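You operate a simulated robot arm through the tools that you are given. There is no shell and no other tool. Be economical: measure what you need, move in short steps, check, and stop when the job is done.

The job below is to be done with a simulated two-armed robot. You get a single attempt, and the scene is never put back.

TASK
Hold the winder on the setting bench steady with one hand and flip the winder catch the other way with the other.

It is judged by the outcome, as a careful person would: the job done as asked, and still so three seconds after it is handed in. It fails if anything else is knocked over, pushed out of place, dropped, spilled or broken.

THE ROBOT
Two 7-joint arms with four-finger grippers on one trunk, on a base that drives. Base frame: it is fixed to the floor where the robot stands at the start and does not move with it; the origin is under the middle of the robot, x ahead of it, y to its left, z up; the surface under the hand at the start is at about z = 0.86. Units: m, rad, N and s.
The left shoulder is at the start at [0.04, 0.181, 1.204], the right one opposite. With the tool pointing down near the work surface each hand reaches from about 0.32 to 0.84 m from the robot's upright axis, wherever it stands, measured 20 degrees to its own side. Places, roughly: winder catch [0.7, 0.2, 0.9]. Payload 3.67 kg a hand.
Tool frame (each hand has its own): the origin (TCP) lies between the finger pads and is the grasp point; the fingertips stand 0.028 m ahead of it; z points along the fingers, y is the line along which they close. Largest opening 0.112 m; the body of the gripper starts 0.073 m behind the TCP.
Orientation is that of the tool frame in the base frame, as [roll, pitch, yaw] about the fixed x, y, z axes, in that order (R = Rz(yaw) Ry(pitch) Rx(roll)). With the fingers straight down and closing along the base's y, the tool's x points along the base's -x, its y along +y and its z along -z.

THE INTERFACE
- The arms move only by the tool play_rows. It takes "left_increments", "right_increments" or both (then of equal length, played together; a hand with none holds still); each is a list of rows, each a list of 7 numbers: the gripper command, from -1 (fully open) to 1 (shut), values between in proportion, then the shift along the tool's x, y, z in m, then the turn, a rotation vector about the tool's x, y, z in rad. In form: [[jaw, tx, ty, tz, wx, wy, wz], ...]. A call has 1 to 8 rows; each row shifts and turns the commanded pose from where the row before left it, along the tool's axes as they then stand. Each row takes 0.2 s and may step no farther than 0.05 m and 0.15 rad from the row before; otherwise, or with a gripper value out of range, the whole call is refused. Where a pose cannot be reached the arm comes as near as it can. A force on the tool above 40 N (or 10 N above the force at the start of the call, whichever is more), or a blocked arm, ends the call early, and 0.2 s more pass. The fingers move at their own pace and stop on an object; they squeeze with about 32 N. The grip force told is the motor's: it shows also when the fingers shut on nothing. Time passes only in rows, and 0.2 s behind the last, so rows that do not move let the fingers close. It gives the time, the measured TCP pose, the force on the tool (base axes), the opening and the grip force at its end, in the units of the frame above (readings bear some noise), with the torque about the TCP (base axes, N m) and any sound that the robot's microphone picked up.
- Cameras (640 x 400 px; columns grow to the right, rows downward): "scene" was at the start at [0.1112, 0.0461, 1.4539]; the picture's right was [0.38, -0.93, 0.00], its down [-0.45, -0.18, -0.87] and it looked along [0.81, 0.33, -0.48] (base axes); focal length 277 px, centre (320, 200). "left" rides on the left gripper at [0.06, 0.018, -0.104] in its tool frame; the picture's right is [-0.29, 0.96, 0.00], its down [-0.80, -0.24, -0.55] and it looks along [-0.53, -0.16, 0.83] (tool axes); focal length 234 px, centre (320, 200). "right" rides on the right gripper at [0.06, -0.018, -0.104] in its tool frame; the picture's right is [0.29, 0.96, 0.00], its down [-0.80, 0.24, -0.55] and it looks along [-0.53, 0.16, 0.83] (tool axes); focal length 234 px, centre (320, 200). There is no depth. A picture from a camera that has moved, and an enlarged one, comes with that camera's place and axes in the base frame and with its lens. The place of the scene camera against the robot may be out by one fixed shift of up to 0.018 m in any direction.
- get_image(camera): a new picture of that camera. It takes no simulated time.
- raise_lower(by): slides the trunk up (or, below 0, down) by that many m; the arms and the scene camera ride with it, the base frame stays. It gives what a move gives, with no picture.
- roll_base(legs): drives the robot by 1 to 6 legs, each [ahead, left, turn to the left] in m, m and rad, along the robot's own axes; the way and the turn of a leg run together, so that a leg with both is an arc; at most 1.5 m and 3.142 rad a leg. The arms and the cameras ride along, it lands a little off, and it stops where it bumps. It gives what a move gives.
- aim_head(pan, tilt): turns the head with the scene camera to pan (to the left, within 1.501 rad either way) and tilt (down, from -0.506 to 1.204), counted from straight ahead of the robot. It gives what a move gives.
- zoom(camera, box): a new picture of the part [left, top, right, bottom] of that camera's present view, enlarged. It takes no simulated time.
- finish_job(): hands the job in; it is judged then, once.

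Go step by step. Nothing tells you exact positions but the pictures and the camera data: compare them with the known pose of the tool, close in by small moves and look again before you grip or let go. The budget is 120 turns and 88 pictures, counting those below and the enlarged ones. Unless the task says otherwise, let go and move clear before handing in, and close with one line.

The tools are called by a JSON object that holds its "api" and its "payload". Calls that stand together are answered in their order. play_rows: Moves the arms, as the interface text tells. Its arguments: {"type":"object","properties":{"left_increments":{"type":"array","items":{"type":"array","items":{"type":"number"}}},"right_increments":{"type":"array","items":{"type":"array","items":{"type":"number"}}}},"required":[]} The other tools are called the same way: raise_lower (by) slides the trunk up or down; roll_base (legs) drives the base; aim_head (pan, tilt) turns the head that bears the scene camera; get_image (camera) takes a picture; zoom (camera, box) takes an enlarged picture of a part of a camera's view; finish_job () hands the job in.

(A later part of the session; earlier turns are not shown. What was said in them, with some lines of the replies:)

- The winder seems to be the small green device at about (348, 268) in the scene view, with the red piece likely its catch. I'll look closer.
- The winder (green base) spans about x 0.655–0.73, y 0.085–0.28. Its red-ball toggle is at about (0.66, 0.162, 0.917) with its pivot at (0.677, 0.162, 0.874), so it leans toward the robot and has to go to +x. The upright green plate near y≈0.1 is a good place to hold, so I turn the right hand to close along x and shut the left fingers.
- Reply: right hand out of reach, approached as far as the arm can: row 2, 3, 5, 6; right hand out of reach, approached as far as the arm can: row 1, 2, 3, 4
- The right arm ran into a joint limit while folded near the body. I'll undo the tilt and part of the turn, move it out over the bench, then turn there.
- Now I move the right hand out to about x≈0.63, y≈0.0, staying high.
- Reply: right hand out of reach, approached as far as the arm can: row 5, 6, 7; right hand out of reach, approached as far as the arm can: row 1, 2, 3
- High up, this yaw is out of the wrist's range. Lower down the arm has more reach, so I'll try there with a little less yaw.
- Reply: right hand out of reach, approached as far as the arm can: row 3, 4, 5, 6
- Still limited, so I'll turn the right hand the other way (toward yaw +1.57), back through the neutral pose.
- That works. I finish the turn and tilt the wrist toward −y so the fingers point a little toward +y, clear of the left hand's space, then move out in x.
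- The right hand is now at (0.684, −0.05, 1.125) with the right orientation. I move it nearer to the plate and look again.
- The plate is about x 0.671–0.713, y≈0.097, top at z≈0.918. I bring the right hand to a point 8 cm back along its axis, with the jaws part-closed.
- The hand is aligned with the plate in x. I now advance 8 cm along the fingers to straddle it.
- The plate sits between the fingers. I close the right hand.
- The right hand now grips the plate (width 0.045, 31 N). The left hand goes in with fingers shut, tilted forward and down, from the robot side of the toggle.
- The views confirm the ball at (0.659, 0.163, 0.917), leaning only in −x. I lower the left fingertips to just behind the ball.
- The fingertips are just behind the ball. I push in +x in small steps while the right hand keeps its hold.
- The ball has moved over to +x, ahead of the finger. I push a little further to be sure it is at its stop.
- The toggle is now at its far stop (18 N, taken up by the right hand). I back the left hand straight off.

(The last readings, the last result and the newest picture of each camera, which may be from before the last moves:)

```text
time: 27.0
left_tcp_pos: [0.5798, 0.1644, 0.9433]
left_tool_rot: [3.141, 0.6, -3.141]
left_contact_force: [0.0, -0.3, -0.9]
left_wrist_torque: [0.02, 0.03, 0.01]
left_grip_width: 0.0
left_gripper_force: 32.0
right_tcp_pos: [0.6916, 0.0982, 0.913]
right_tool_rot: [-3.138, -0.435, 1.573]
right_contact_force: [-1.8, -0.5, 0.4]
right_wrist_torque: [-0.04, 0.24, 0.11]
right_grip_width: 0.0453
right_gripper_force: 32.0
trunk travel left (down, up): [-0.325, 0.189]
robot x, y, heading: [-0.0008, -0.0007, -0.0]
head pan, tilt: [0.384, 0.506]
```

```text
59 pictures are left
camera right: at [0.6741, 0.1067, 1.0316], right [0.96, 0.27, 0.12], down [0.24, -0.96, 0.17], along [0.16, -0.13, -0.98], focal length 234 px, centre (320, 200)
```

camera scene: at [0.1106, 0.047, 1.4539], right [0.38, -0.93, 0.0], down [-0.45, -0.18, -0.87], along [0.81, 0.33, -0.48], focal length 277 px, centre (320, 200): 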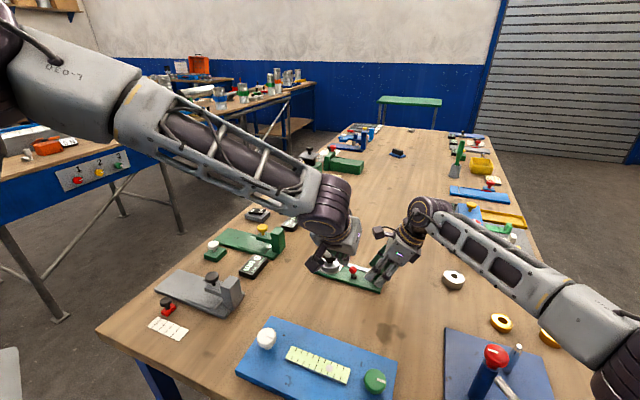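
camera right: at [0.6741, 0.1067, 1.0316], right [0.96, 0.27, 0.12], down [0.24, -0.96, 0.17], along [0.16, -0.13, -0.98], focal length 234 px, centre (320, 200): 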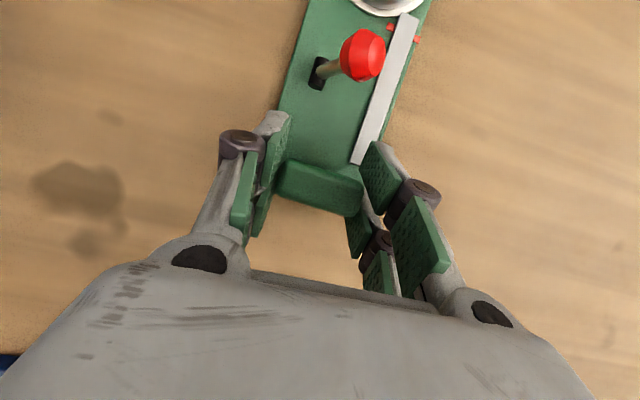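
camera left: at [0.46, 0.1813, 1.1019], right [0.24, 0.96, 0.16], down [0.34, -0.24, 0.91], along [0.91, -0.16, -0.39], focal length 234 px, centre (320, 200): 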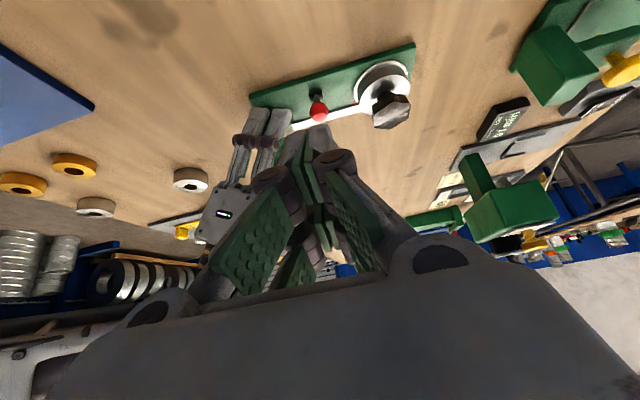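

The toggle stays flipped. I raise the left hand away, then open the right hand and retreat along its axis.

{"api": "play_rows", "payload": {"left_increments": [[1, 0, 0, -0.04, 0, 0, 0], [1, 0, 0, -0.04, 0, 0, 0], [1, 0, 0, -0.04, 0, 0, 0], [1, 0, 0, -0.04, 0, 0, 0], [1, 0, 0.03, -0.03, 0, 0, 0], [1, 0, 0.03, -0.03, 0, 0, 0]], "right_increments": [[1, 0, 0, 0, 0, 0, 0], [1, 0, 0, 0, 0, 0, 0], [1, 0, 0, 0, 0, 0, 0], [1, 0, 0, 0, 0, 0, 0], [1, 0, 0, 0, 0, 0, 0], [1, 0, 0, 0, 0, 0, 0]]}}

{"api": "play_rows", "payload": {"right_increments": [[0, 0, 0, 0, 0, 0, 0], [-0.3, 0, 0, 0, 0, 0, 0], [-0.3, 0, 0, 0, 0, 0, 0], [-0.3, 0, 0, -0.03, 0, 0, 0], [-0.3, 0, 0, -0.04, 0, 0, 0], [-0.3, 0, 0, -0.04, 0, 0, 0], [-0.3, 0, 0, -0.04, 0, 0, 0], [-0.3, 0, 0, 0, 0, 0, 0]]}}

{"api": "get_image", "payload": {"camera": "right"}}

{"api": "get_image", "payload": {"camera": "scene"}}

{"api": "zoom", "payload": {"camera": "scene", "box": [290, 230, 410, 305]}}

```text
time: 28.4
left_tcp_pos: [0.4541, 0.2265, 1.1268]
left_tool_rot: [-3.139, 0.6, 3.141]
left_contact_force: [-0.1, 0.5, -0.6]
left_wrist_torque: [0.01, -0.01, 0.0]
left_grip_width: 0.0
left_gripper_force: 32.2
right_tcp_pos: [0.6906, 0.0986, 0.9119]
right_tool_rot: [-3.138, -0.433, 1.575]
right_contact_force: [-0.1, 0.2, -0.1]
right_wrist_torque: [0.01, 0.09, -0.03]
right_grip_width: 0.0453
right_gripper_force: 32.5
trunk travel left (down, up): [-0.325, 0.189]
robot x, y, heading: [-0.0032, -0.0034, 0.002]
head pan, tilt: [0.384, 0.506]
```

```text
time: 30.2
left_tcp_pos: [0.4578, 0.2251, 1.1268]
left_tool_rot: [3.141, 0.599, -3.139]
left_contact_force: [-0.6, 0.6, -0.1]
left_wrist_torque: [0.01, -0.01, -0.01]
left_grip_width: 0.0
left_gripper_force: 32.3
right_tcp_pos: [0.6915, 0.0374, 1.0499]
right_tool_rot: [-3.137, -0.436, 1.573]
right_contact_force: [0.1, 0.1, 0.3]
right_wrist_torque: [0.01, 0.02, -0.03]
right_grip_width: 0.073
right_gripper_force: 0.1
trunk travel left (down, up): [-0.325, 0.189]
robot x, y, heading: [-0.0017, -0.0, 0.002]
head pan, tilt: [0.384, 0.506]
```

```text
58 pictures are left
camera right: at [0.6743, 0.0473, 1.1697], right [0.96, 0.27, 0.12], down [0.24, -0.96, 0.17], along [0.16, -0.13, -0.98], focal length 234 px, centre (320, 200)
```

right: 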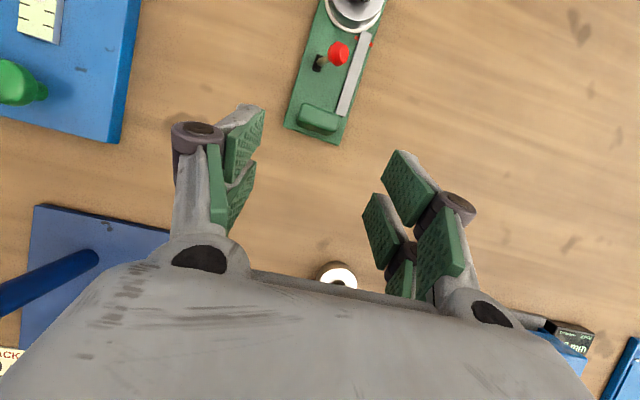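

```text
57 pictures are left
camera scene: at [0.1118, 0.0465, 1.4538], right [0.38, -0.93, 0.0], down [-0.45, -0.18, -0.87], along [0.81, 0.33, -0.48], focal length 277 px, centre (320, 200)
```

scene: 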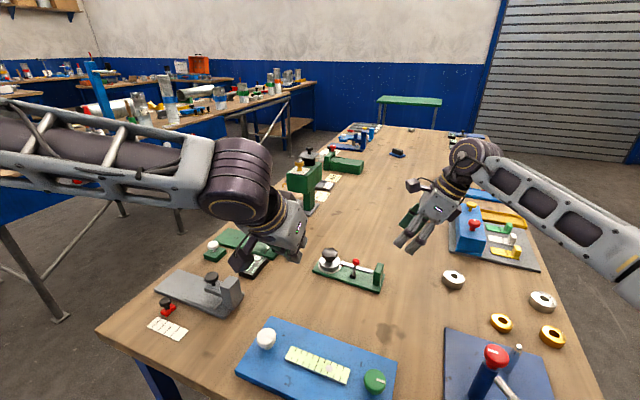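

```text
5.33 times, centred on (350, 268) of scene
camera zoom: at [0.1118, 0.0465, 1.4538], right [0.38, -0.93, 0.0], down [-0.45, -0.18, -0.87], along [0.81, 0.33, -0.48], focal length 1475 px, centre (160, -160)
```

zoom: 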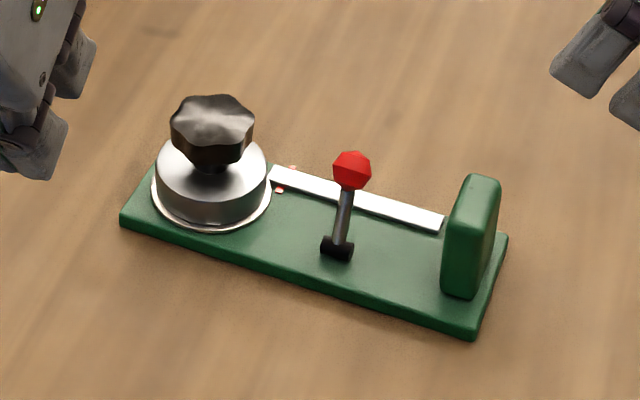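

The catch now leans the other way, the winder is where it was, nothing else has moved, and both hands are clear. I'm handing in.

{"api": "finish_job", "payload": {}}

```text
The job is handed in.
```

The right hand held the winder by its upright plate while the left hand flipped the catch to its far stop. The catch stayed over after both hands let go and moved clear.
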